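You operate a simulated robot arm through the tools that you are given. There is no shell and no other tool. Be economical: measure what you need, move in short steps, check, and stop when the job is done.

You run a simulated robot arm. Do the job below in one go: nothing can be reset, and whatever is moved stays where it is left.

Task
Press the blue strap tab's stud flush in the hand setter, then put the tab back.
Fine: one stroke, clear of the ram; carriage out again.
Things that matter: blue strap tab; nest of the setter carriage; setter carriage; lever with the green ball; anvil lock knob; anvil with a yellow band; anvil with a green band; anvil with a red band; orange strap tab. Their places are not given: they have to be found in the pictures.

Only the result counts: the job must be done as asked and must still hold three seconds after the hand-in. Knocking over, shifting, dropping, spilling or breaking anything else fails it.

Robot
A 6-joint arm with a two-finger parallel gripper, fixed in place. Base frame: the origin is at the foot of the arm, x ahead of it, y to its left, z up; the work surface is at about z = 78. Lengths are in cm, angles in rad, forces in N, time in s.
With the tool pointing down near the work surface it reaches from about 24 to 64 cm from the base axis. Its first joint turns from -1.152 to 1.152 rad. Payload 2.7 kg.
The tool frame sits at the grasp point between the pads (the TCP): z along the fingers, y along the line on which they close. The tips reach 2.3 cm beyond it. Largest opening 9.4 cm; finger width 3.8, thickness 1; the body of the gripper, 5.4 by 9.6 cm, starts 3.9 cm behind the TCP.
Orientation is told as [roll, pitch, yaw] about the base's x, y, z axes, in that order, counted from this pose: with the fingers straight down and closing along the base's y, the tool's x points along the base's -x, its y along +y and its z along -z.

Tools
- The arm moves only by the tool apply_moves. Its argument "plan" is a list of rows, each an object (a shift or turn left out is 0, a gripper value left out holds the last) with "angular": the turn, a rotation vector about the tool's x, y, z in rad, a list of three; "slide": the shift along the tool's x, y, z in cm, a list of three; "fingers": the finger opening in cm, from 0 to 9.4. In form: [{"angular": [wx, wy, wz], "slide": [x, y, z], "fingers": fingers}, ...]. A call has 1 to 10 rows; each row is the pose to reach, as a shift and turn from the pose commanded when the call began, along the tool's axes at that moment. Rows are played at 5 a second. More than 5 cm and 0.15 rad between two rows, or a gripper value outside its range, and nothing of the call is played. Where a pose cannot be reached the arm comes as near as it can. A force on the tool above 80 N (or 10 N above the force at the start of the call, whichever is more), or a blocked arm, ends the call early, and 0.2 s more pass. The fingers move at their own pace (about 4.5 cm/s each) and stop on an object; they squeeze with about 32 N. The grip force told is the motor's: it shows also when the fingers shut on nothing. Time passes only in rows, and 0.2 s behind the last, so rows that repeat a pose let the fingers close. It gives the time, the measured TCP pose, the force on the tool (base axes), the opening and the grip force at its end, in the units of the frame above (readings bear some noise).
- Cameras (640 x 400 px; columns grow to the right, rows downward): "scene" is fixed at [8.05, -42.88, 139.44]; the picture's right is [0.77, -0.64, 0.00], its down [-0.40, -0.48, -0.78] and it looks along [0.50, 0.60, -0.62] (base axes); focal length 312 px, centre (320, 200). "wrist" rides on the gripper at [-3.9, 0, -4.4] in the tool frame; the picture's right is [0.00, -1.00, 0.00], its down [0.97, 0.00, -0.24] and it looks along [0.24, 0.00, 0.97] (tool axes); focal length 218 px, centre (320, 200).
- snapshot(camera): a new picture of that camera. The clock stands still meanwhile.
- locate(camera, pixels): there is no depth. For up to 12 entries [column, row, z] of the newest picture of that camera ("zoom" is the newest enlarged one), the place [x, y] in the base frame at which the ray of that pixel passes the height z, good to about 0.2 cm, but the place of the scene camera against the robot may be out by one fixed shift of up to 1.2 cm in any direction. The clock stands still meanwhile.
- zoom(camera, box): a new picture of the part [left, top, right, bottom] of that camera's present view, enlarged. The clock stands still meanwhile.
- hand_in(): hands the job in; it is judged then, once.

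Work in short steps. Measure before you move; look again where a grasp or a placing could have gone wrong, and mend it. You have 80 turns and 54 pictures in all, those below and enlarged ones among them. Open the gripper and draw the arm clear of the work before you hand the job in, unless the task says otherwise.

The tools are called after ">>>" by a JSON object that holds its "api" and its "payload". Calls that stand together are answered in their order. apply_moves: Moves the arm, as the interface text tells. Its arguments: {"type":"object","properties":{"plan":{"type":"array"}},"required":["plan"]} The other tools are called the same way: snapshot (camera) takes a picture; locate (camera, pixels) gives the place at which the rays of pixels pass given heights; zoom (camera, box) takes an enlarged picture of a part of a camera's view; hand_in () hands the job in.

At the start:

```text
t: 0.0
position: [44.28, -10.84, 117.77]
tool_rot: [0.0, 0.0, 0.0]
contact_force: [0.7, -0.5, -0.3]
gripper_width: 9.39
grip_force: 0.0
```

scene: 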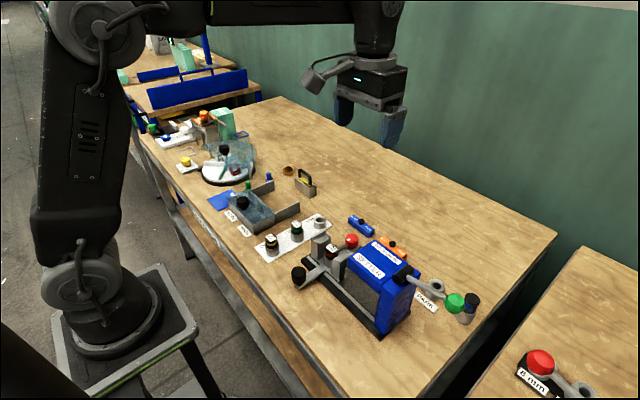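
wrist: 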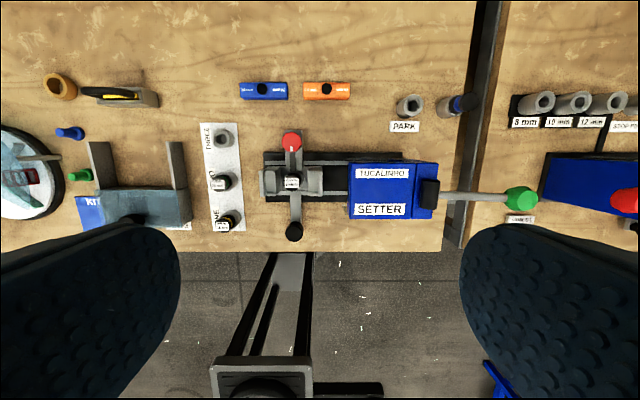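

The wrist view shows the setter with its carriage near (292,185), the blue tab (263,91) and the anvil rack around (225,180). I'll enlarge these parts to read the labels.

>>> {"api": "zoom", "payload": {"camera": "wrist", "box": [180, 70, 340, 250]}}

>>> {"api": "zoom", "payload": {"camera": "wrist", "box": [330, 70, 550, 250]}}

>>> {"api": "zoom", "payload": {"camera": "scene", "box": [250, 200, 490, 350]}}

```text
2.22 times, centred on (260, 160) of wrist
```

zoom: 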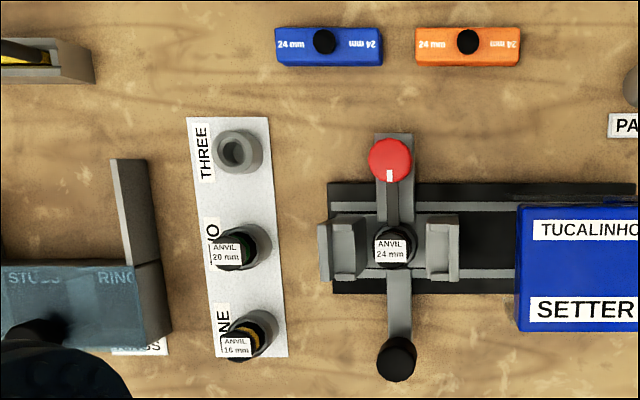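

```text
2.22 times, centred on (440, 160) of wrist
```

zoom: 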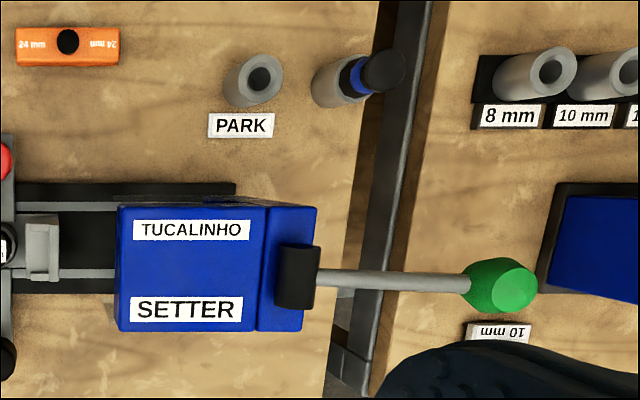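

```text
2.67 times, centred on (370, 275) of scene
```

zoom: 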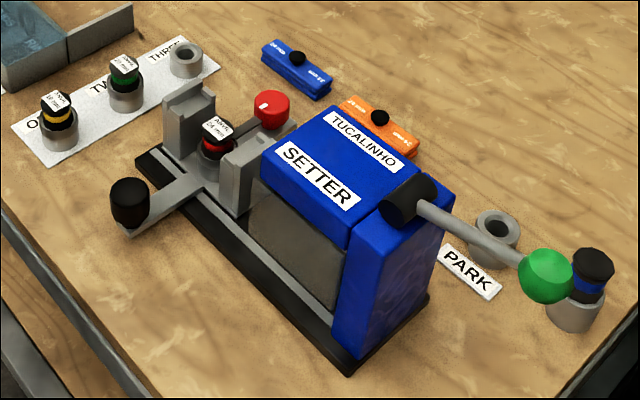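

The blue tab reads 24 mm, and the anvil in the carriage is the 24 mm red one. I'll locate the key points with the wrist camera.

>>> {"api": "locate", "payload": {"camera": "wrist", "pixels": [[263, 91, 80], [327, 91, 80], [292, 184, 83], [292, 140, 84], [294, 231, 84], [270, 182, 85], [313, 182, 85], [520, 199, 92], [520, 199, 86], [430, 193, 92], [240, 80, 79], [288, 100, 79]]}}

>>> {"api": "locate", "payload": {"camera": "scene", "pixels": [[361, 226, 80], [392, 246, 80], [332, 248, 83], [352, 241, 84], [299, 276, 84], [455, 303, 92], [455, 303, 86], [403, 273, 92], [384, 250, 92]]}}

```text
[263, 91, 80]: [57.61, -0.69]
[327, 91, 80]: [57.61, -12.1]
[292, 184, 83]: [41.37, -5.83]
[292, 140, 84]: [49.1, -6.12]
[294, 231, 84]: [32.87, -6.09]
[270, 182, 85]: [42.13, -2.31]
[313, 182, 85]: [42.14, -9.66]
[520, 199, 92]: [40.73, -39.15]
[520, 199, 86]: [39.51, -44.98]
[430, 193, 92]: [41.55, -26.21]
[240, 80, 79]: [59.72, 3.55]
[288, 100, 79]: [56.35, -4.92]
```

```text
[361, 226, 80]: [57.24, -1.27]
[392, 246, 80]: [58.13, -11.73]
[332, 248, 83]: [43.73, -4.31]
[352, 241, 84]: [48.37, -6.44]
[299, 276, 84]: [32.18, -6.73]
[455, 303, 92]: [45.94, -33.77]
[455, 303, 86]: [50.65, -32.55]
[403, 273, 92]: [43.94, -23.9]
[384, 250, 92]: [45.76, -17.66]
```

Moving to a closer look over the carriage: down ~15 cm, y to -6.

>>> {"api": "apply_moves", "payload": {"plan": [{"slide": [0, 2, 0]}, {"slide": [0, 4, 4]}, {"slide": [-1, 5, 8]}, {"slide": [-1, 5, 12]}, {"slide": [-1, 5, 15]}, {"slide": [-1, 5, 15]}]}}

>>> {"api": "snapshot", "payload": {"camera": "wrist"}}

```text
t: 1.4
position: [45.27, -5.76, 102.74]
tool_rot: [-0.001, -0.001, 0.002]
contact_force: [0.4, 1.0, -0.2]
gripper_width: 9.38
grip_force: 0.2
```

```text
48 pictures are left
```

wrist: 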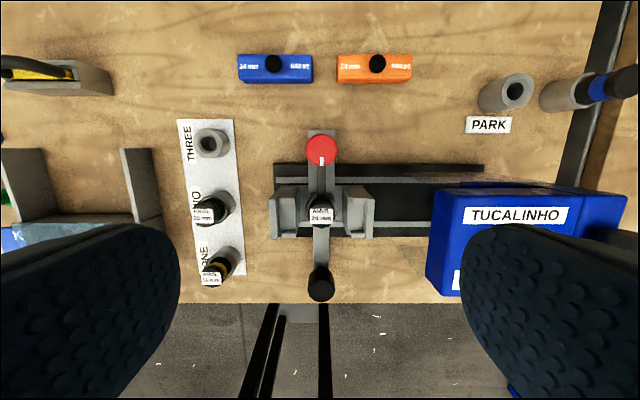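

>>> {"api": "zoom", "payload": {"camera": "wrist", "box": [250, 120, 390, 310]}}

>>> {"api": "zoom", "payload": {"camera": "wrist", "box": [220, 40, 430, 100]}}

>>> {"api": "zoom", "payload": {"camera": "scene", "box": [285, 215, 385, 295]}}

```text
2.11 times, centred on (320, 215) of wrist
```

zoom: 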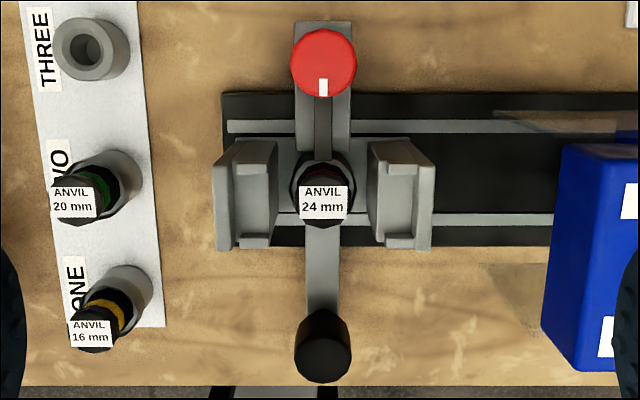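

```text
3.05 times, centred on (325, 70) of wrist
```

zoom: 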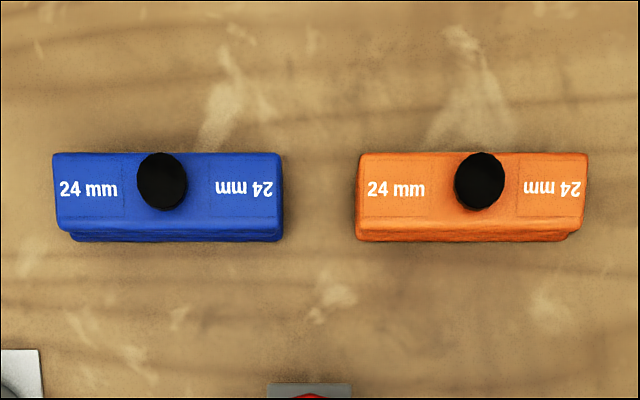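

```text
5.00 times, centred on (335, 255) of scene
```

zoom: 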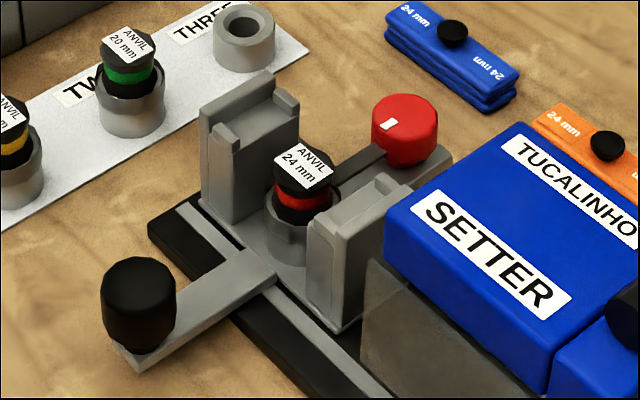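

The lock knob's mark points at the anvil, so I take it as locked, and the anvil is 24 mm as needed. Next I go closer over the blue tab (about x 58, y -0.6) to measure it.

>>> {"api": "apply_moves", "payload": {"plan": [{"slide": [-4, 2, 2]}, {"slide": [-8, 4, 5]}, {"slide": [-10, 5.2, 9]}, {"slide": [-10, 5.2, 11.5]}, {"slide": [-10, 5.2, 11.5]}]}}

>>> {"api": "zoom", "payload": {"camera": "wrist", "box": [220, 90, 420, 215]}}

```text
refused: row 2 steps farther than a row can; nothing moved
```

```text
3.20 times, centred on (320, 152) of wrist
```

zoom: 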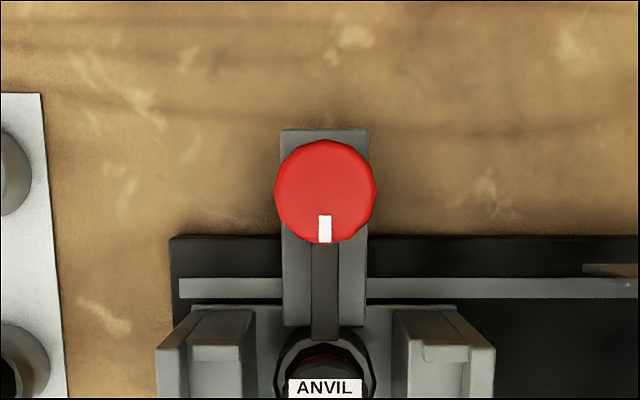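

The move was refused for too long a step, so I split it smaller.

>>> {"api": "apply_moves", "payload": {"plan": [{"slide": [-3, 2, 2]}, {"slide": [-6, 4, 4]}, {"slide": [-9, 5.2, 7]}, {"slide": [-10, 5.2, 10.5]}, {"slide": [-10, 5.2, 11.5]}, {"slide": [-10, 5.2, 11.5]}]}}

>>> {"api": "zoom", "payload": {"camera": "wrist", "box": [230, 90, 430, 215]}}

```text
t: 2.8
position: [55.32, -0.62, 91.07]
tool_rot: [0.0, 0.0, -0.001]
contact_force: [0.0, 0.0, 0.3]
gripper_width: 9.39
grip_force: 0.1
```

```text
3.20 times, centred on (330, 152) of wrist
```

zoom: 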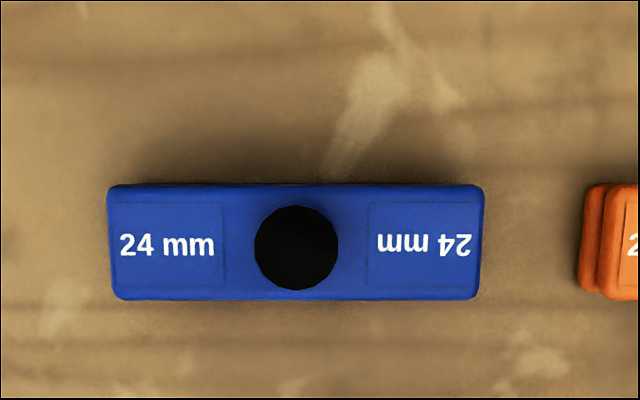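

>>> {"api": "locate", "payload": {"camera": "zoom", "pixels": [[107, 188, 80], [484, 188, 80], [115, 299, 80], [477, 299, 80], [296, 248, 80.5], [296, 248, 82], [112, 243, 80], [482, 243, 80]]}}

```text
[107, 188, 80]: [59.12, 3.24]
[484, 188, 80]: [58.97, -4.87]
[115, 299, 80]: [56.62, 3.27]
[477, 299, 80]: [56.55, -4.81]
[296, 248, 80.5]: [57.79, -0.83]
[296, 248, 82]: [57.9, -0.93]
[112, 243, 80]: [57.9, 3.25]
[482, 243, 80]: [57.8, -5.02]
```

The blue tab's centre is about (57.85, -0.83), 8.1 by 2.5 cm, lying along y. I turn the gripper 90° (camera toward +y) so that it closes across the width.

>>> {"api": "apply_moves", "payload": {"plan": [{"angular": [0, 0, -0.149]}, {"angular": [0, 0, -0.298]}, {"angular": [0, 0, -0.447]}, {"angular": [0, 0, -0.596]}, {"angular": [0, 0, -0.745]}, {"angular": [0, 0, -0.894]}, {"angular": [0, 0, -1.043], "slide": [-1, 0, 0]}, {"angular": [0, 0, -1.192], "slide": [-2, 0, 0]}, {"angular": [0, 0, -1.341], "slide": [-2.57, -0.2, 0]}, {"angular": [0, 0, -1.49], "slide": [-2.57, -0.2, 0]}]}}

>>> {"api": "apply_moves", "payload": {"plan": [{"angular": [0, 0, -0.0808], "fingers": 5}, {"angular": [0, 0, -0.0808], "fingers": 5}, {"angular": [0, 0, -0.0808], "fingers": 5}]}}

>>> {"api": "snapshot", "payload": {"camera": "wrist"}}

```text
t: 5.0
position: [57.76, -0.83, 91.17]
tool_rot: [0.0, 0.001, 1.493]
contact_force: [1.0, -1.0, -0.1]
gripper_width: 9.4
grip_force: 0.0
```

```text
t: 5.8
position: [57.77, -0.94, 91.17]
tool_rot: [-0.001, 0.0, 1.571]
contact_force: [0.0, 0.7, -0.2]
gripper_width: 5.0
grip_force: 0.1
```

```text
42 pictures are left
```

wrist: 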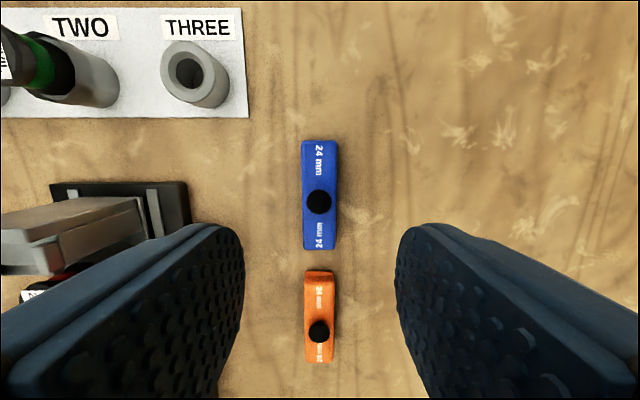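

The gripper is turned and the blue tab's stud is at (319,201), almost centred between the fingers. I check the position once more before I descend.

>>> {"api": "locate", "payload": {"camera": "wrist", "pixels": [[302, 142, 80], [337, 142, 80], [302, 249, 80], [336, 249, 80], [319, 201, 80.5], [302, 200, 80], [337, 200, 80], [319, 331, 80.5], [307, 280, 80], [333, 280, 80]]}}

>>> {"api": "apply_moves", "payload": {"plan": [{"slide": [0, 0, 4]}, {"slide": [0, 0, 7]}, {"slide": [0, 0, 9]}, {"slide": [0, 0, 10]}, {"slide": [0, 0, 10]}]}}

>>> {"api": "snapshot", "payload": {"camera": "wrist"}}

```text
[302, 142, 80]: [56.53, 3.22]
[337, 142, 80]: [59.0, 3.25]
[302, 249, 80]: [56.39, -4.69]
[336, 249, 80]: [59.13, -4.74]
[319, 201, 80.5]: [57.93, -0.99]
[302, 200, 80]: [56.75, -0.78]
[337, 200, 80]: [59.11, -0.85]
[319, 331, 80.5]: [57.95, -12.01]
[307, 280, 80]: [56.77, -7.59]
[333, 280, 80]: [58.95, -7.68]
```

```text
t: 7.0
position: [58.0, -0.82, 81.11]
tool_rot: [0.0, 0.001, 1.571]
contact_force: [0.5, 0.4, 0.1]
gripper_width: 5.0
grip_force: 0.0
```

```text
41 pictures are left
```

wrist: 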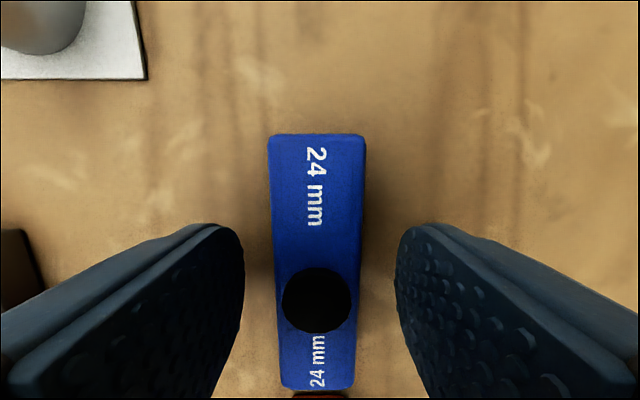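

Tips are at about z 78.8 and straddle the tab. I lower 0.4 cm and close.

>>> {"api": "apply_moves", "payload": {"plan": [{"slide": [0, 0, 0.4]}, {"slide": [0, 0, 0.4], "fingers": 2}, {"slide": [0, 0, 0.4], "fingers": 1}, {"slide": [0, 0, 0.4], "fingers": 1}, {"slide": [0, 0, 0.4], "fingers": 1}]}}

>>> {"api": "snapshot", "payload": {"camera": "wrist"}}

```text
t: 8.2
position: [57.91, -0.8, 80.84]
tool_rot: [0.0, -0.001, 1.571]
contact_force: [0.4, 0.3, 0.4]
gripper_width: 2.48
grip_force: 31.8
```

```text
40 pictures are left
```

wrist: 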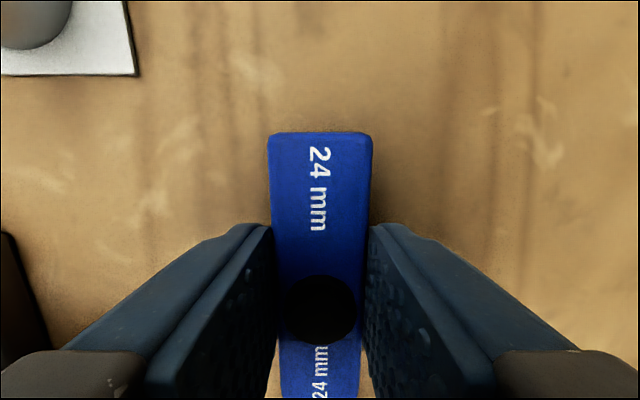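

The tab is gripped (2.48 cm). I lift it 12 cm and study the nest with an enlarged scene view.

>>> {"api": "apply_moves", "payload": {"plan": [{"slide": [0, 0, -1]}, {"slide": [0, 0, -4]}, {"slide": [0, 0, -8]}, {"slide": [0, 0, -12]}, {"slide": [0, 0, -12]}]}}

>>> {"api": "zoom", "payload": {"camera": "scene", "box": [304, 222, 364, 260]}}

>>> {"api": "zoom", "payload": {"camera": "scene", "box": [280, 130, 420, 220]}}

```text
t: 9.4
position: [57.92, -0.92, 92.82]
tool_rot: [0.0, 0.0, 1.572]
contact_force: [-0.5, -0.3, 0.2]
gripper_width: 1.01
grip_force: 0.1
```

```text
10.53 times, centred on (334, 241) of scene
```

zoom: 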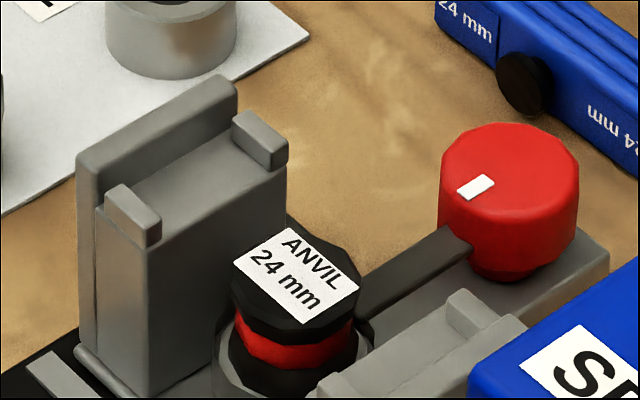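

```text
4.44 times, centred on (350, 175) of scene
```

zoom: 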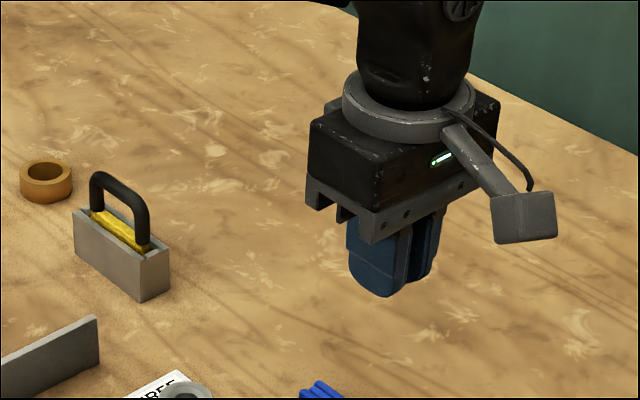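

The tab slipped out (opening 1.01) and now appears to lie on its side with the stud sideways. I look with both cameras.

>>> {"api": "zoom", "payload": {"camera": "scene", "box": [340, 205, 404, 245]}}

>>> {"api": "snapshot", "payload": {"camera": "wrist"}}

```text
10.00 times, centred on (372, 225) of scene
```

zoom: 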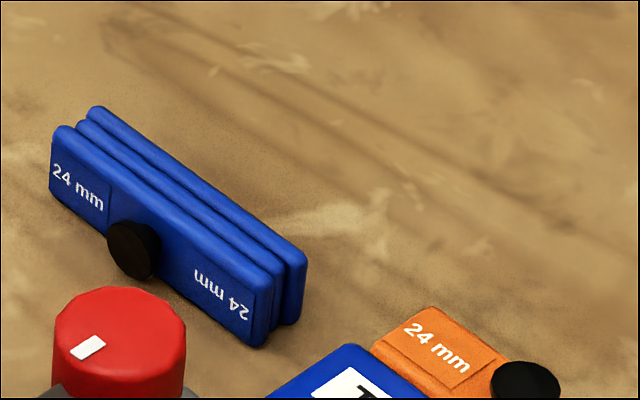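

```text
36 pictures are left
```

wrist: 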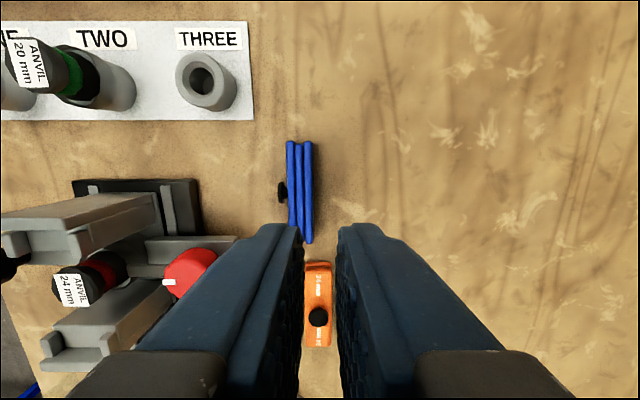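

The blue tab stands on its long edge with the stud toward -x. My plan is to grip it by its ends with the tool tilted outward, lift it, tilt back to turn the stud up, and set it down. First I locate it.

>>> {"api": "locate", "payload": {"camera": "wrist", "pixels": [[287, 141, 80.5], [312, 141, 80.5], [289, 233, 80.5], [314, 243, 80.5], [283, 191, 79.2], [276, 191, 79.2], [305, 265, 80], [330, 262, 80], [191, 270, 86], [191, 270, 84]]}}

>>> {"api": "apply_moves", "payload": {"plan": [{"angular": [0, 0, 0.149], "fingers": 9.4}, {"angular": [0, 0, 0.298], "fingers": 9.4}, {"angular": [0, 0, 0.447]}, {"angular": [0, 0, 0.596]}, {"angular": [0, 0, 0.745]}, {"angular": [0, 0, 0.894]}, {"angular": [0, 0, 1.043]}, {"angular": [0, 0, 1.192]}, {"angular": [0, 0, 1.341]}, {"angular": [0, 0, 1.49]}]}}

>>> {"api": "apply_moves", "payload": {"plan": [{"angular": [0, 0, 0.0808], "fingers": 9.4}, {"angular": [0, 0, 0.0808]}]}}

>>> {"api": "snapshot", "payload": {"camera": "wrist"}}

```text
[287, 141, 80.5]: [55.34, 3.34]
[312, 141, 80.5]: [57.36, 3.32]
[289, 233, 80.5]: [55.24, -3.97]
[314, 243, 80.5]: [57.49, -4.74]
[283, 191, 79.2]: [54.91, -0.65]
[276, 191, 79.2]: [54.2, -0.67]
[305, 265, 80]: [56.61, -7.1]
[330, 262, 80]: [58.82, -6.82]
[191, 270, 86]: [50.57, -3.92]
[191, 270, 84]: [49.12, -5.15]
```

```text
t: 11.6
position: [57.8, -0.99, 92.77]
tool_rot: [0.0, 0.0, 0.078]
contact_force: [-0.1, 0.2, -0.3]
gripper_width: 9.39
grip_force: 0.1
```

```text
t: 12.2
position: [57.84, -0.78, 92.9]
tool_rot: [0.001, 0.0, -0.003]
contact_force: [-0.6, 0.4, -0.1]
gripper_width: 9.39
grip_force: 0.0
```

```text
35 pictures are left
```

wrist: 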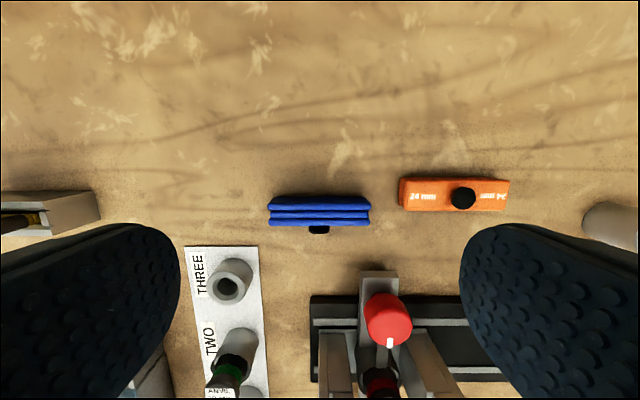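

The tab's middle is around (56.35, -0.73, 79.25) and it is about 2 cm thick. I tilt the tool outward 0.5 rad and come to just above it.

>>> {"api": "apply_moves", "payload": {"plan": [{"angular": [0, -0.14, 0], "slide": [0.6, 0.1, 2]}, {"angular": [0, -0.28, 0], "slide": [1.2, 0.1, 4]}, {"angular": [0, -0.42, 0], "slide": [2, 0.1, 6]}, {"angular": [0, -0.5, 0], "slide": [2.35, 0.1, 8]}, {"angular": [0, -0.5, 0], "slide": [2.35, 0.1, 9.4]}, {"angular": [0, -0.5, 0], "slide": [2.35, 0.1, 9.4]}]}}

>>> {"api": "zoom", "payload": {"camera": "scene", "box": [312, 190, 408, 250]}}

>>> {"api": "snapshot", "payload": {"camera": "wrist"}}

```text
t: 13.6
position: [55.58, -0.76, 84.1]
tool_rot: [0.004, -0.496, 0.001]
contact_force: [0.0, 0.1, 0.3]
gripper_width: 9.39
grip_force: 0.0
out of reach, approached as far as the arm can: row 5, 6
```

```text
6.67 times, centred on (360, 220) of scene
```

zoom: 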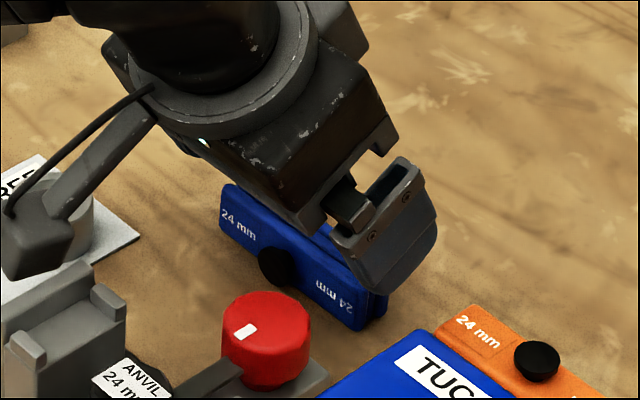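

```text
33 pictures are left
```

wrist: 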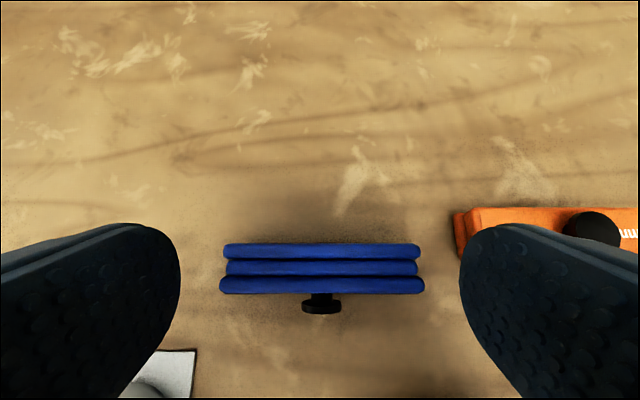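

Fully outward tilt at low height is out of reach, and the box on the gripper's -x side would come near the nest. I back up and test how far the tool can tilt inward instead.

>>> {"api": "apply_moves", "payload": {"plan": [{"slide": [-1.9, 0, -3.5]}, {"angular": [0, 0.14, 0], "slide": [-1.9, 0, -4.5]}, {"angular": [0, 0.28, 0], "slide": [-1, 0, -5]}, {"angular": [0, 0.42, 0], "slide": [0, 0, -5.8]}, {"angular": [0, 0.56, 0], "slide": [0.24, 0, -5.83]}, {"angular": [0, 0.7, 0], "slide": [0.24, 0, -5.83]}, {"angular": [0, 0.84, 0], "slide": [0.24, 0, -5.83]}, {"angular": [0, 0.98, 0], "slide": [0.24, 0, -5.83]}, {"angular": [0, 1.12, 0], "slide": [0.24, 0, -5.83]}, {"angular": [0, 1.26, 0], "slide": [0.24, 0, -5.83]}]}}

```text
t: 15.8
position: [51.36, -0.74, 88.93]
tool_rot: [0.0, 0.76, 0.0]
contact_force: [-0.4, -0.2, -0.2]
gripper_width: 9.4
grip_force: 0.1
out of reach, approached as far as the arm can: row 10
```

Inward tilt reaches about 0.75 rad. I return to vertical above the tab for an end grip, and I will finish the turn by dragging its lower edge on the table.

>>> {"api": "apply_moves", "payload": {"plan": [{"angular": [0, -0.14, 0], "slide": [-1, 0, -1.5]}, {"angular": [0, -0.28, 0], "slide": [-2.2, 0, -3.4]}, {"angular": [0, -0.42, 0], "slide": [-2.2, 0, -3.4]}, {"angular": [0, -0.56, 0], "slide": [-2.2, 0, -3.4]}, {"angular": [0, -0.7, 0], "slide": [-2.2, 0, -3.4]}, {"angular": [0, -0.76, 0], "slide": [-2.2, 0, -3.4]}, {"angular": [0, -0.76, 0], "slide": [-2.2, 0, -3.4]}]}}

```text
t: 17.4
position: [55.5, -0.68, 90.04]
tool_rot: [0.0, -0.002, -0.001]
contact_force: [-0.2, -0.7, 0.0]
gripper_width: 9.39
grip_force: 0.0
```

I'm vertical at (55.5, -0.68, 90). I shift x +0.85 and descend to z 81.2, then check.

>>> {"api": "apply_moves", "payload": {"plan": [{"slide": [-0.85, 0, 3]}, {"slide": [-0.85, 0, 6]}, {"slide": [-0.85, 0, 7.8]}, {"slide": [-0.85, 0, 8.8]}, {"slide": [-0.85, 0, 8.8]}]}}

>>> {"api": "snapshot", "payload": {"camera": "wrist"}}

>>> {"api": "zoom", "payload": {"camera": "scene", "box": [312, 190, 408, 250]}}

```text
t: 18.6
position: [56.32, -0.78, 81.15]
tool_rot: [0.0, 0.0, 0.001]
contact_force: [0.2, -1.0, 0.3]
gripper_width: 9.4
grip_force: 0.2
```

```text
32 pictures are left
```

wrist: 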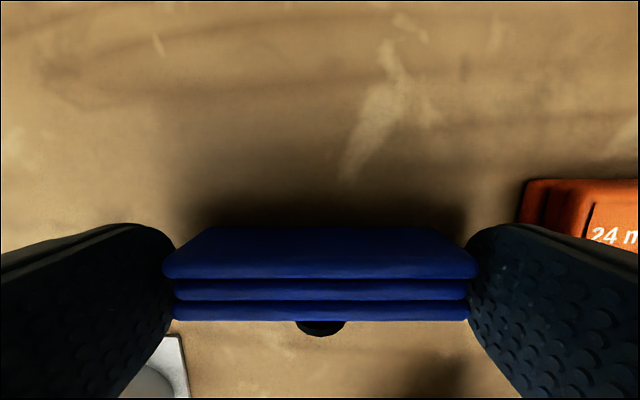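

```text
6.67 times, centred on (360, 220) of scene
```

zoom: 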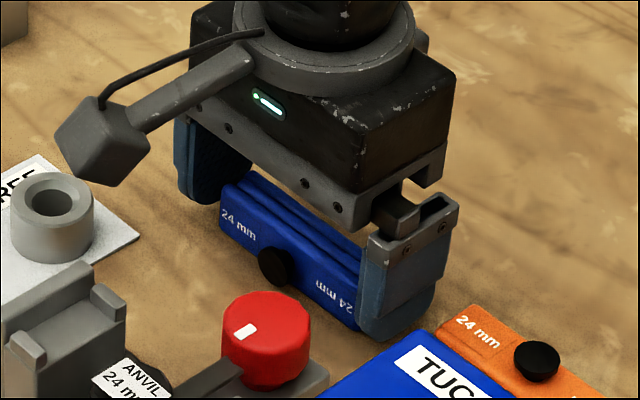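

Both fingers straddle the tab's ends. I close on it and lift 1 cm slowly.

>>> {"api": "apply_moves", "payload": {"plan": [{"fingers": 7.5}, {"fingers": 7}, {"fingers": 7}, {"fingers": 7, "slide": [0, 0, -0.5]}, {"fingers": 7, "slide": [0, 0, -1]}, {"fingers": 7, "slide": [0, 0, -2]}]}}

>>> {"api": "zoom", "payload": {"camera": "scene", "box": [312, 190, 408, 250]}}

```text
t: 20.0
position: [56.24, -0.79, 83.18]
tool_rot: [0.0, -0.001, 0.0]
contact_force: [0.4, 0.2, -0.4]
gripper_width: 8.28
grip_force: 31.6
```

```text
6.67 times, centred on (360, 220) of scene
```

zoom: 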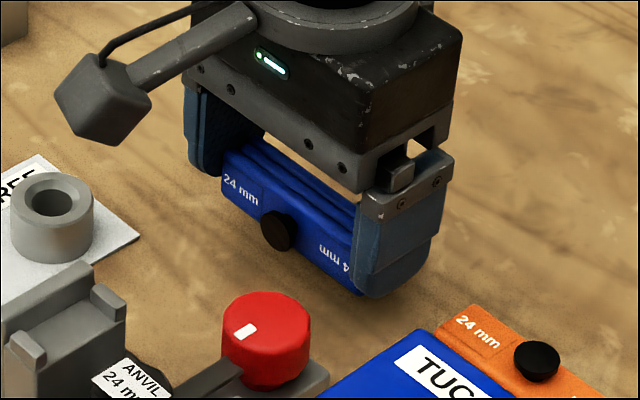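

Held at 8.28 cm. I lift to z≈88 and tilt inward 0.7 rad at x≈53.5.

>>> {"api": "apply_moves", "payload": {"plan": [{"slide": [0.5, 0, -2]}, {"slide": [1, 0, -4]}, {"slide": [2, 0, -5], "angular": [0, 0.14, 0]}, {"slide": [2.7, 0, -5], "angular": [0, 0.28, 0]}, {"slide": [2.7, 0, -5], "angular": [0, 0.42, 0]}, {"slide": [2.7, 0, -5], "angular": [0, 0.56, 0]}, {"slide": [2.7, 0, -5], "angular": [0, 0.7, 0]}, {"slide": [2.7, 0, -5], "angular": [0, 0.7, 0]}]}}

>>> {"api": "zoom", "payload": {"camera": "scene", "box": [312, 180, 408, 240]}}

```text
t: 21.8
position: [52.75, -0.77, 88.08]
tool_rot: [0.0, 0.702, 0.0]
contact_force: [-0.7, 0.1, -0.2]
gripper_width: 8.3
grip_force: 31.9
out of reach, approached as far as the arm can: row 7, 8
```

```text
6.67 times, centred on (360, 210) of scene
```

zoom: 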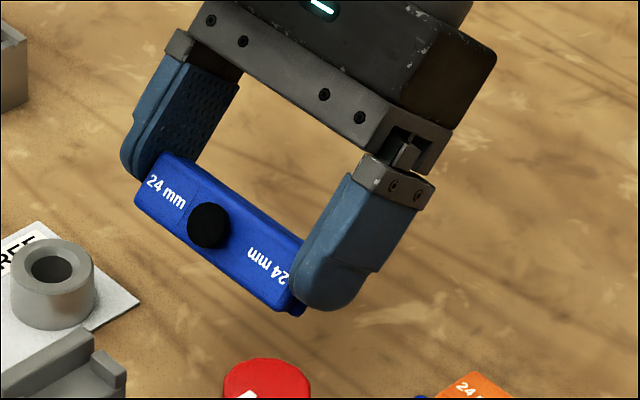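

The stud side now faces up-and-forward. I lower it vertically by 6 cm.

>>> {"api": "apply_moves", "payload": {"plan": [{"slide": [-1.29, 0, 1.53]}, {"slide": [-2.58, 0, 3.05]}, {"slide": [-3.55, 0, 4.2]}, {"slide": [-3.88, 0, 4.58]}, {"slide": [-3.88, 0, 4.58]}]}}

>>> {"api": "zoom", "payload": {"camera": "scene", "box": [312, 190, 408, 250]}}

```text
t: 22.6
position: [53.11, -0.85, 84.79]
tool_rot: [-0.025, 0.689, -0.018]
contact_force: [4.8, 0.5, 0.8]
gripper_width: 8.26
grip_force: 31.9
stopped in row 3: the force on the tool passed its limit (the readings are from after the stop); the commanded pose is now the measured one
```

```text
6.67 times, centred on (360, 220) of scene
```

zoom: 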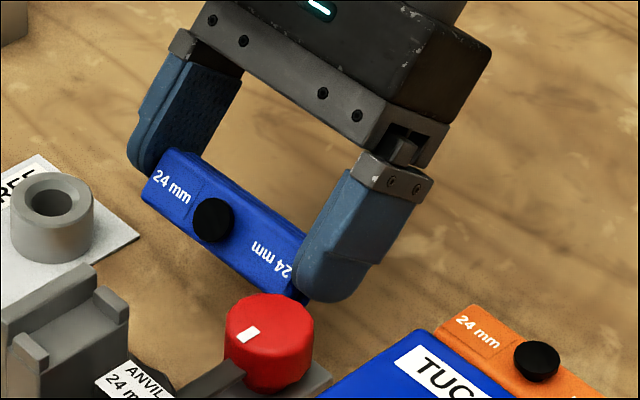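

Contact came early: the right finger or the tab's corner reached the red knob. I back off up and outward, then shift +y to clear it.

>>> {"api": "apply_moves", "payload": {"plan": [{"slide": [-0.14, 0, -1.4]}, {"slide": [-0.14, 1.2, -1.8]}, {"slide": [-0.14, 2.4, -1.8]}, {"slide": [-0.14, 2.4, -1.8]}]}}

>>> {"api": "zoom", "payload": {"camera": "scene", "box": [302, 190, 398, 250]}}

>>> {"api": "snapshot", "payload": {"camera": "wrist"}}

```text
t: 23.6
position: [52.94, 1.38, 85.98]
tool_rot: [-0.025, 0.689, -0.018]
contact_force: [-0.4, -0.4, -0.5]
gripper_width: 8.28
grip_force: 32.2
out of reach, approached as far as the arm can: row 1, 2, 3, 4
```

```text
6.67 times, centred on (350, 220) of scene
```

zoom: 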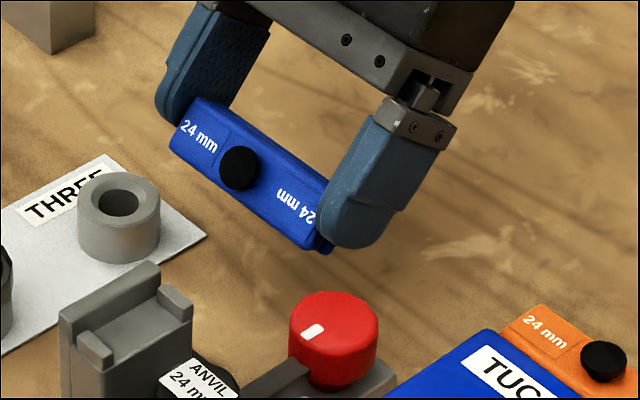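

```text
26 pictures are left
```

wrist: 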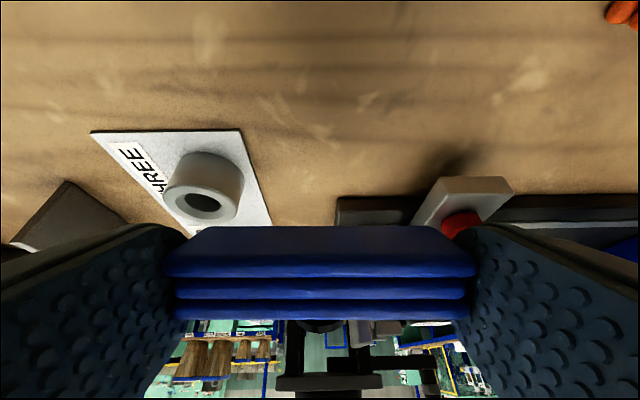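

Clear of the knob now, and its mark is unchanged. I lower 4 cm, then a little more.

>>> {"api": "apply_moves", "payload": {"plan": [{"slide": [-0.64, 0, 0.77]}, {"slide": [-1.27, 0, 1.54]}, {"slide": [-1.9, 0, 2.3]}, {"slide": [-2.54, 0, 3.09]}, {"slide": [-2.54, 0, 3.09]}]}}

```text
t: 24.8
position: [52.72, 1.33, 82.07]
tool_rot: [-0.023, 0.69, -0.017]
contact_force: [0.9, 0.2, -0.2]
gripper_width: 8.28
grip_force: 31.9
out of reach, approached as far as the arm can: row 4
```

No contact yet at z 82.07. I lower a further 0.9 cm in small steps.

>>> {"api": "apply_moves", "payload": {"plan": [{"slide": [-0.19, 0, 0.23]}, {"slide": [-0.38, 0, 0.46]}, {"slide": [-0.57, 0, 0.69]}, {"slide": [-0.57, 0, 0.69]}]}}

>>> {"api": "zoom", "payload": {"camera": "scene", "box": [302, 200, 398, 260]}}

```text
t: 25.8
position: [52.52, 1.38, 81.63]
tool_rot: [-0.022, 0.686, -0.016]
contact_force: [5.5, -3.1, 27.0]
gripper_width: 8.28
grip_force: 32.1
out of reach, approached as far as the arm can: row 1, 2, 3, 4
```

```text
6.67 times, centred on (350, 230) of scene
```

zoom: 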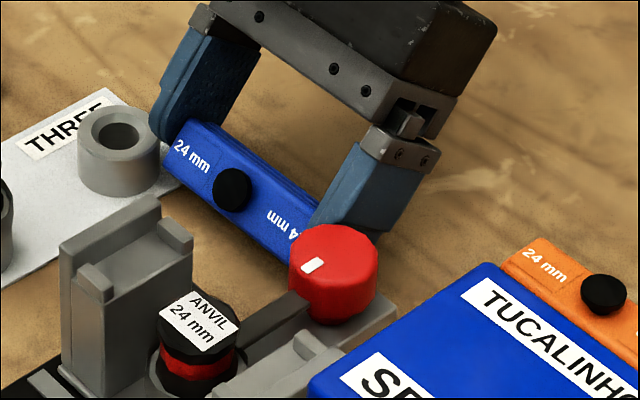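

The tab's edge is on the table (27 N up), but it still needs more turn than the arm can give inward. I lift and yaw the tool 90°, so that the remaining tilt goes sideways, where reach is no limit.

>>> {"api": "apply_moves", "payload": {"plan": [{"slide": [1.3, 0, -1.5]}, {"slide": [2.6, 0, -3.1]}, {"slide": [3.8, 0, -4.6]}, {"slide": [3.8, 0, -4.6]}]}}

>>> {"api": "apply_moves", "payload": {"plan": [{"angular": [0.094, 0, -0.115]}, {"angular": [0.188, 0, -0.23]}, {"angular": [0.282, 0, -0.345], "slide": [-0.5, -0.2, -0.4]}, {"angular": [0.376, 0, -0.46], "slide": [-1, -0.4, -0.8]}, {"angular": [0.47, 0, -0.575], "slide": [-1.5, -0.6, -1.2]}, {"angular": [0.564, 0, -0.69], "slide": [-2, -0.8, -1.6]}, {"angular": [0.658, 0, -0.805], "slide": [-2.5, -1, -2]}, {"angular": [0.752, 0, -0.92], "slide": [-3, -1.2, -2.4]}, {"angular": [0.846, 0, -1.035], "slide": [-3.4, -1.4, -2.8]}, {"angular": [0.94, 0, -1.15], "slide": [-3.4, -1.4, -2.8]}]}}

```text
t: 26.8
position: [52.56, 1.37, 87.28]
tool_rot: [-0.025, 0.692, -0.019]
contact_force: [-0.4, 1.0, 0.4]
gripper_width: 8.3
grip_force: 32.1
```

```text
t: 29.0
position: [56.93, 0.02, 87.26]
tool_rot: [0.005, 0.706, 1.491]
contact_force: [0.3, -0.8, -1.1]
gripper_width: 8.29
grip_force: 32.4
```

Yaw works. I tilt the tool 0.4 rad further about its closing axis and look.

>>> {"api": "apply_moves", "payload": {"plan": [{"angular": [0, 0.14, 0]}, {"angular": [0, 0.28, 0]}, {"angular": [0, 0.42, 0]}, {"angular": [0, 0.5, 0]}, {"angular": [0, 0.5, 0]}]}}

>>> {"api": "zoom", "payload": {"camera": "scene", "box": [302, 170, 398, 230]}}

```text
t: 30.2
position: [56.92, -0.04, 87.25]
tool_rot: [0.011, 1.205, 1.494]
contact_force: [-0.7, -0.5, -2.0]
gripper_width: 8.28
grip_force: 31.9
```

```text
6.67 times, centred on (350, 200) of scene
```

zoom: 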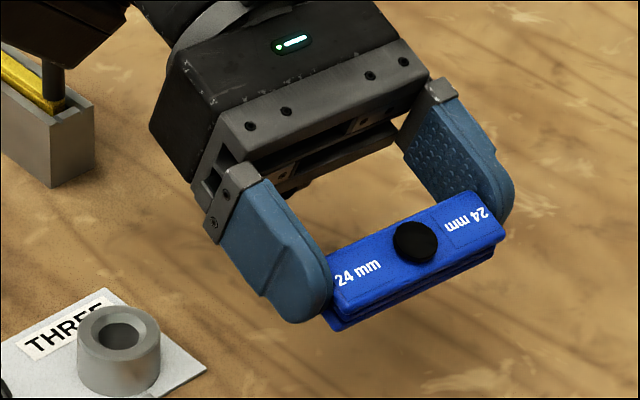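

The stud is now up and the tab nearly level. I shift 1.5 cm toward -y (away from the handled box) and lower to z≈81.3.

>>> {"api": "apply_moves", "payload": {"plan": [{"slide": [0.53, -0.1, 1.4]}, {"slide": [-1.07, -0.1, 2.0]}, {"slide": [-2.67, -0.1, 2.62]}, {"slide": [-4, -0.1, 3.14]}, {"slide": [-5, -0.1, 3.52]}, {"slide": [-5, -0.1, 3.52]}]}}

>>> {"api": "zoom", "payload": {"camera": "scene", "box": [300, 180, 412, 250]}}

```text
t: 31.6
position: [56.76, -1.58, 81.29]
tool_rot: [0.009, 1.204, 1.492]
contact_force: [-0.3, 0.2, 0.0]
gripper_width: 8.27
grip_force: 31.9
```

```text
5.71 times, centred on (356, 215) of scene
```

zoom: 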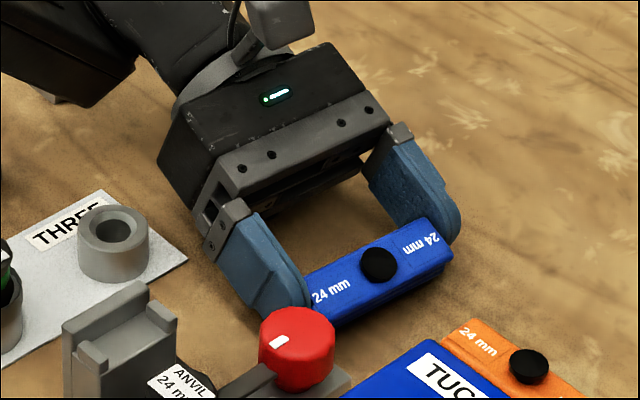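

No contact yet. I creep down up to 0.9 cm.

>>> {"api": "apply_moves", "payload": {"plan": [{"slide": [-0.28, 0, 0.11]}, {"slide": [-0.47, 0, 0.18]}, {"slide": [-0.47, 0, 0.18]}]}}

```text
t: 32.4
position: [56.75, -1.51, 80.78]
tool_rot: [0.01, 1.204, 1.492]
contact_force: [-2.1, 0.0, 3.3]
gripper_width: 8.29
grip_force: 31.6
```

Light contact shows (3 N). I creep 0.15 more, open, and draw back along the tool axis and up.

>>> {"api": "apply_moves", "payload": {"plan": [{"slide": [-0.14, 0, 0.05]}, {"slide": [-0.14, 0, 0.05], "fingers": 9.4}, {"slide": [-0.14, 0, 0.05], "fingers": 9.4}, {"slide": [-0.14, 0, 0.05], "fingers": 9.4}, {"slide": [0.3, 0, -1.5]}, {"slide": [1.2, 0, -4]}, {"slide": [4, 0, -6.5]}, {"slide": [7, 0, -8.5]}]}}

>>> {"api": "zoom", "payload": {"camera": "scene", "box": [300, 180, 412, 250]}}

```text
t: 34.2
position: [57.34, 4.07, 90.43]
tool_rot: [0.008, 1.203, 1.493]
contact_force: [0.3, -0.6, 0.5]
gripper_width: 9.39
grip_force: 0.0
```

```text
5.71 times, centred on (356, 215) of scene
```

zoom: 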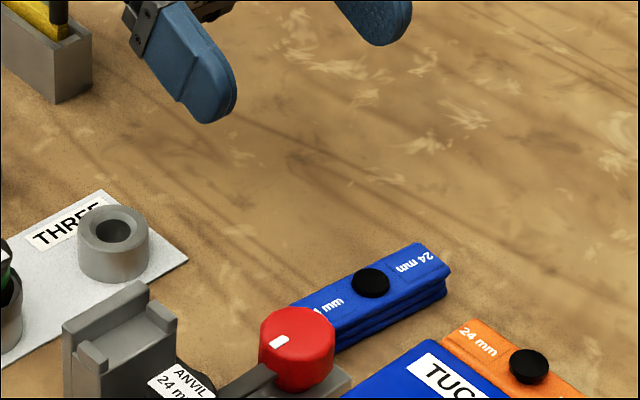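

The tab lies flat with its stud up, along x. I bring the tool back to vertical and then to yaw 0, above the tab.

>>> {"api": "apply_moves", "payload": {"plan": [{"angular": [0, -0.145, 0], "slide": [1, 0, 0]}, {"angular": [0, -0.29, 0], "slide": [2, 0, 0]}, {"angular": [0, -0.435, 0], "slide": [3, 0.2, 1]}, {"angular": [0, -0.58, 0], "slide": [4, 0.4, 2]}, {"angular": [0, -0.725, 0], "slide": [4.23, 0.4, 3]}, {"angular": [0, -0.87, 0], "slide": [4.23, 0.4, 3.78]}, {"angular": [0, -1.015, 0], "slide": [4.23, 0.4, 3.78]}, {"angular": [0, -1.16, 0], "slide": [4.23, 0.4, 3.78]}, {"angular": [0, -1.204, 0], "slide": [4.23, 0.4, 3.78]}]}}

>>> {"api": "apply_moves", "payload": {"plan": [{"angular": [0, 0, 0.149]}, {"angular": [0, 0, 0.298]}, {"angular": [0, 0, 0.447]}, {"angular": [0, 0, 0.596]}, {"angular": [0, 0, 0.745]}, {"angular": [0, 0, 0.894]}, {"angular": [0, 0, 1.043]}, {"angular": [0, 0, 1.192]}, {"angular": [0, 0, 1.341]}, {"angular": [0, 0, 1.49]}]}}

>>> {"api": "snapshot", "payload": {"camera": "wrist"}}

```text
t: 36.2
position: [56.47, -1.02, 92.99]
tool_rot: [0.004, 0.002, 1.485]
contact_force: [0.7, -0.4, -0.4]
gripper_width: 9.39
grip_force: 0.0
```

```text
t: 38.4
position: [56.53, -1.1, 93.02]
tool_rot: [0.0, 0.003, -0.008]
contact_force: [0.4, -0.3, 0.0]
gripper_width: 9.41
grip_force: 0.0
```

```text
21 pictures are left
```

wrist: 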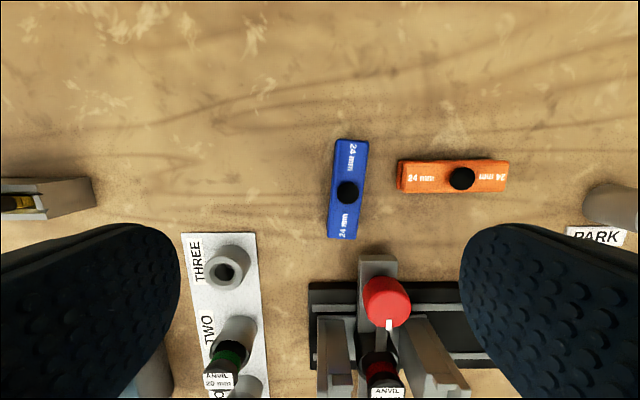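

The tab is at (348,190), tilted slightly. I locate its corners and stud.

>>> {"api": "locate", "payload": {"camera": "wrist", "pixels": [[335, 140, 80], [369, 141, 80], [327, 238, 80], [357, 239, 80], [348, 193, 80.6], [352, 140, 80], [342, 239, 80], [397, 175, 80], [386, 295, 86], [386, 295, 85]]}}

```text
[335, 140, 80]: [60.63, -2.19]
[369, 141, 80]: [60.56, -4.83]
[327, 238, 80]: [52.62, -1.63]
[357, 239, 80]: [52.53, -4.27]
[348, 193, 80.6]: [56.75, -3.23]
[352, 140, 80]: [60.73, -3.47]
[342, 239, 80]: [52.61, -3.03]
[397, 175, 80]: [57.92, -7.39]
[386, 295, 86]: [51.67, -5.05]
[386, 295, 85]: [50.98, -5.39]
```

Centre (56.6, -3.23), yaw about -0.068. I align, set the opening to 4.2, and come down to z≈81.

>>> {"api": "apply_moves", "payload": {"plan": [{"angular": [0, 0, 0.06], "slide": [-0.1, -2.15, 2], "fingers": 4.2}, {"angular": [0, 0, 0.06], "slide": [-0.1, -2.15, 5]}, {"angular": [0, 0, 0.06], "slide": [-0.1, -2.15, 8]}, {"angular": [0, 0, 0.06], "slide": [-0.1, -2.15, 10.5]}, {"angular": [0, 0, 0.06], "slide": [-0.1, -2.15, 11.9]}, {"angular": [0, 0, 0.06], "slide": [-0.1, -2.15, 11.9]}]}}

>>> {"api": "snapshot", "payload": {"camera": "wrist"}}

```text
t: 39.8
position: [56.59, -3.19, 80.95]
tool_rot: [-0.002, 0.002, -0.068]
contact_force: [-0.7, -0.5, -0.1]
gripper_width: 4.17
grip_force: 0.1
```

```text
20 pictures are left
```

wrist: 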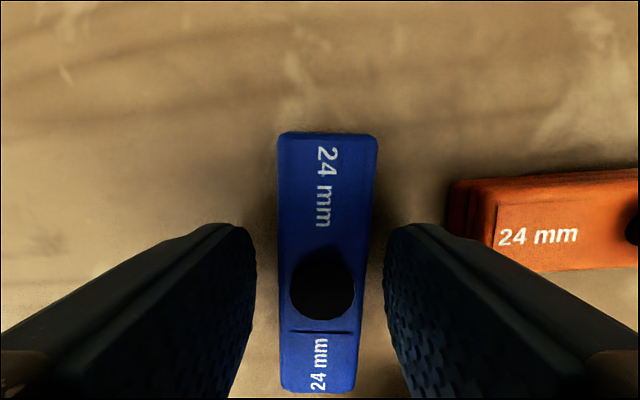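

Well aligned. I creep down to feel the table before closing.

>>> {"api": "apply_moves", "payload": {"plan": [{"slide": [0, 0, 0.3]}, {"slide": [0, 0, 0.5]}, {"slide": [0, 0, 0.5]}]}}

```text
t: 40.6
position: [56.56, -3.23, 80.63]
tool_rot: [-0.002, 0.003, -0.066]
contact_force: [0.2, -0.5, -0.1]
gripper_width: 4.16
grip_force: 0.0
```

>>> {"api": "apply_moves", "payload": {"plan": [{"slide": [0, 0, 0.15]}, {"slide": [0, 0, 0.3]}, {"slide": [0, 0, 0.3]}]}}

```text
t: 41.4
position: [56.61, -3.18, 80.27]
tool_rot: [0.0, 0.004, -0.066]
contact_force: [0.1, -0.1, 0.0]
gripper_width: 4.22
grip_force: 0.1
```

Still no contact at z 80.27 (tips about 78). I close, lift 0.8 cm slowly, and check.

>>> {"api": "apply_moves", "payload": {"plan": [{"fingers": 2}, {"fingers": 1.8}, {"fingers": 1.8}, {"fingers": 1.8}, {"slide": [0, 0, -0.3]}, {"slide": [0, 0, -0.8]}, {"slide": [0, 0, -0.8]}]}}

>>> {"api": "snapshot", "payload": {"camera": "wrist"}}

```text
t: 43.0
position: [56.53, -3.19, 81.03]
tool_rot: [-0.002, 0.004, -0.066]
contact_force: [-0.2, 0.4, -0.9]
gripper_width: 2.53
grip_force: 31.5
```

```text
19 pictures are left
```

wrist: 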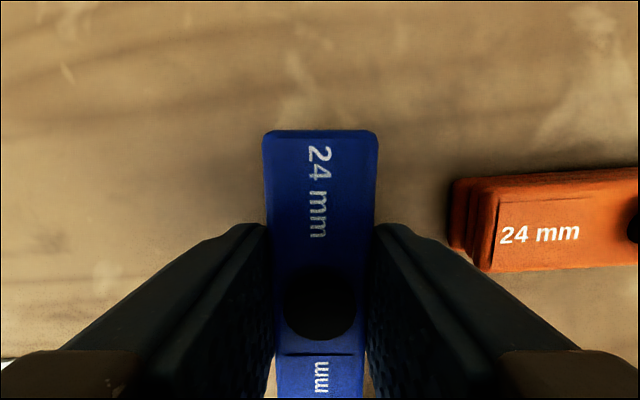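

Held at 2.53 cm. I lift to about z 95 gently.

>>> {"api": "apply_moves", "payload": {"plan": [{"slide": [0, 0, -1.5]}, {"slide": [0, 0, -3.5]}, {"slide": [0, 0, -6]}, {"slide": [0, 0, -9]}, {"slide": [0, 0, -12]}, {"slide": [0, 0, -14]}]}}

>>> {"api": "apply_moves", "payload": {"plan": [{"angular": [0, 0, 0.14]}, {"angular": [0, 0, 0.28]}, {"angular": [0, 0, 0.43]}, {"angular": [0, 0, 0.58]}, {"angular": [0, 0, 0.73]}, {"angular": [0, 0, 0.88]}, {"angular": [0, 0, 1.03]}, {"angular": [0, 0, 1.18]}, {"angular": [0, 0, 1.33]}, {"angular": [0, 0, 1.45]}]}}

```text
t: 44.4
position: [56.64, -3.12, 95.22]
tool_rot: [-0.001, 0.004, -0.066]
contact_force: [0.0, -0.4, -0.9]
gripper_width: 2.52
grip_force: 32.2
```

```text
t: 46.6
position: [56.62, -3.19, 94.95]
tool_rot: [-0.005, 0.0, -1.52]
contact_force: [0.6, -0.6, -0.9]
gripper_width: 2.52
grip_force: 31.6
```

Turned and still held. I move over the nest at about (42.3, -5.9), staying high.

>>> {"api": "apply_moves", "payload": {"plan": [{"angular": [0, 0, 0.05], "slide": [-0.5, -3.6, 0]}, {"angular": [0, 0, 0.05], "slide": [-1, -7.2, 0]}, {"angular": [0, 0, 0.05], "slide": [-1.5, -10.8, 0]}, {"angular": [0, 0, 0.05], "slide": [-1.97, -14.42, 0]}, {"angular": [0, 0, 0.05], "slide": [-1.97, -14.42, 2]}, {"angular": [0, 0, 0.05], "slide": [-1.97, -14.42, 2]}]}}

>>> {"api": "zoom", "payload": {"camera": "scene", "box": [288, 195, 384, 255]}}

>>> {"api": "snapshot", "payload": {"camera": "wrist"}}

```text
t: 48.0
position: [42.29, -5.92, 93.2]
tool_rot: [-0.003, 0.001, -1.567]
contact_force: [-0.9, -0.5, 0.0]
gripper_width: 2.51
grip_force: 31.8
```

```text
6.67 times, centred on (336, 225) of scene
```

zoom: 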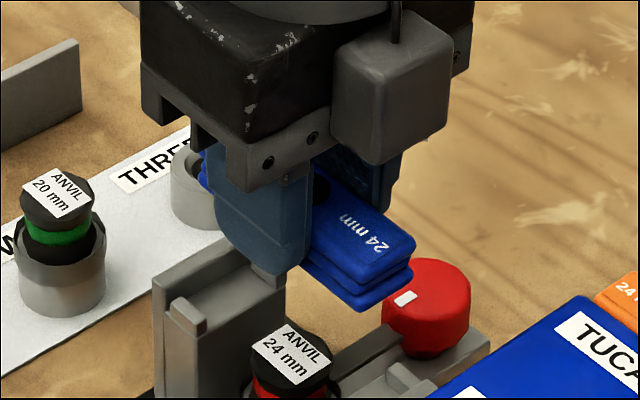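

```text
17 pictures are left
```

wrist: 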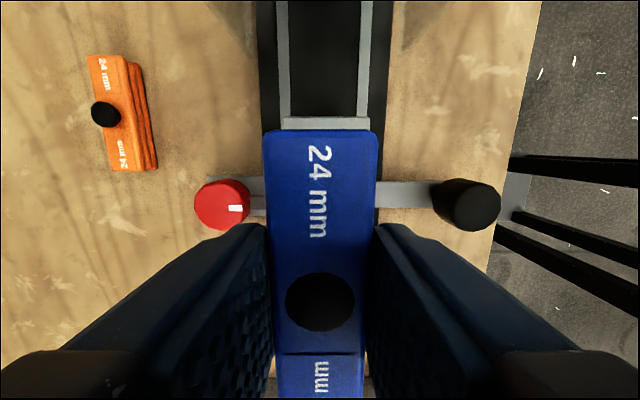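

The tab is above the nest; I estimate the lips' tops at z≈86 and the outer wall at about 86.4. I lower to 0.7 cm above them (TCP 89.3) and compare.

>>> {"api": "apply_moves", "payload": {"plan": [{"slide": [0, 0, 1.5]}, {"slide": [0, 0, 3]}, {"slide": [0, 0, 3.9]}, {"slide": [0, 0, 3.9]}]}}

>>> {"api": "zoom", "payload": {"camera": "scene", "box": [300, 215, 364, 255]}}

>>> {"api": "snapshot", "payload": {"camera": "wrist"}}

```text
t: 49.0
position: [42.24, -6.04, 89.21]
tool_rot: [-0.005, 0.0, -1.567]
contact_force: [-0.2, 0.6, -0.5]
gripper_width: 2.51
grip_force: 32.3
```

```text
10.00 times, centred on (332, 235) of scene
```

zoom: 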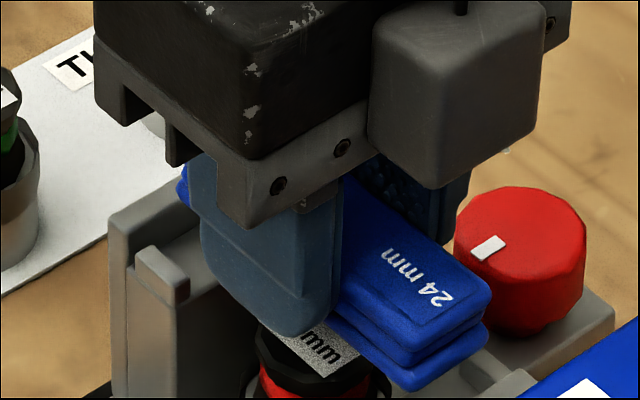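

```text
15 pictures are left
```

wrist: 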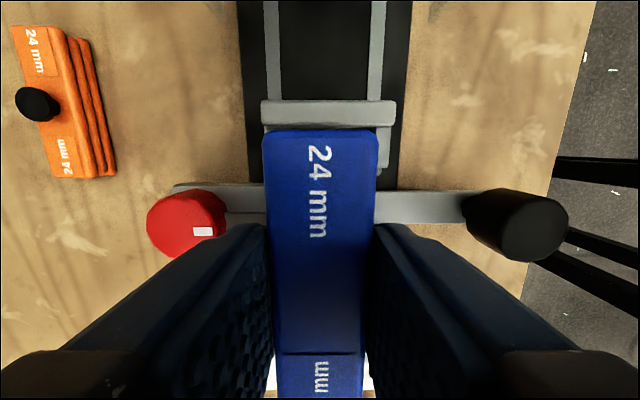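

The stud isn't visible at its usual spot (320,300) in this wrist picture. I enlarge it to check.

>>> {"api": "zoom", "payload": {"camera": "wrist", "box": [220, 90, 420, 400]}}

```text
1.29 times, centred on (320, 245) of wrist
```

zoom: 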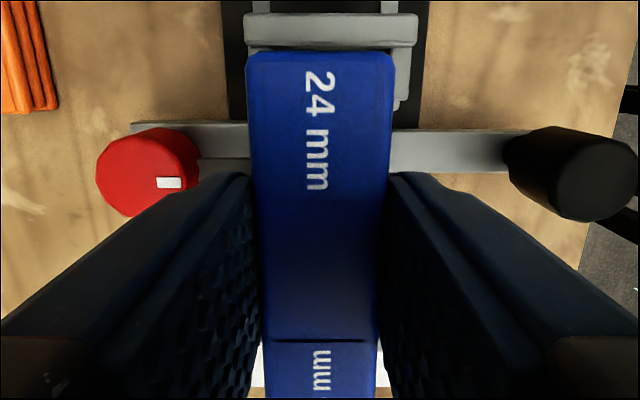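

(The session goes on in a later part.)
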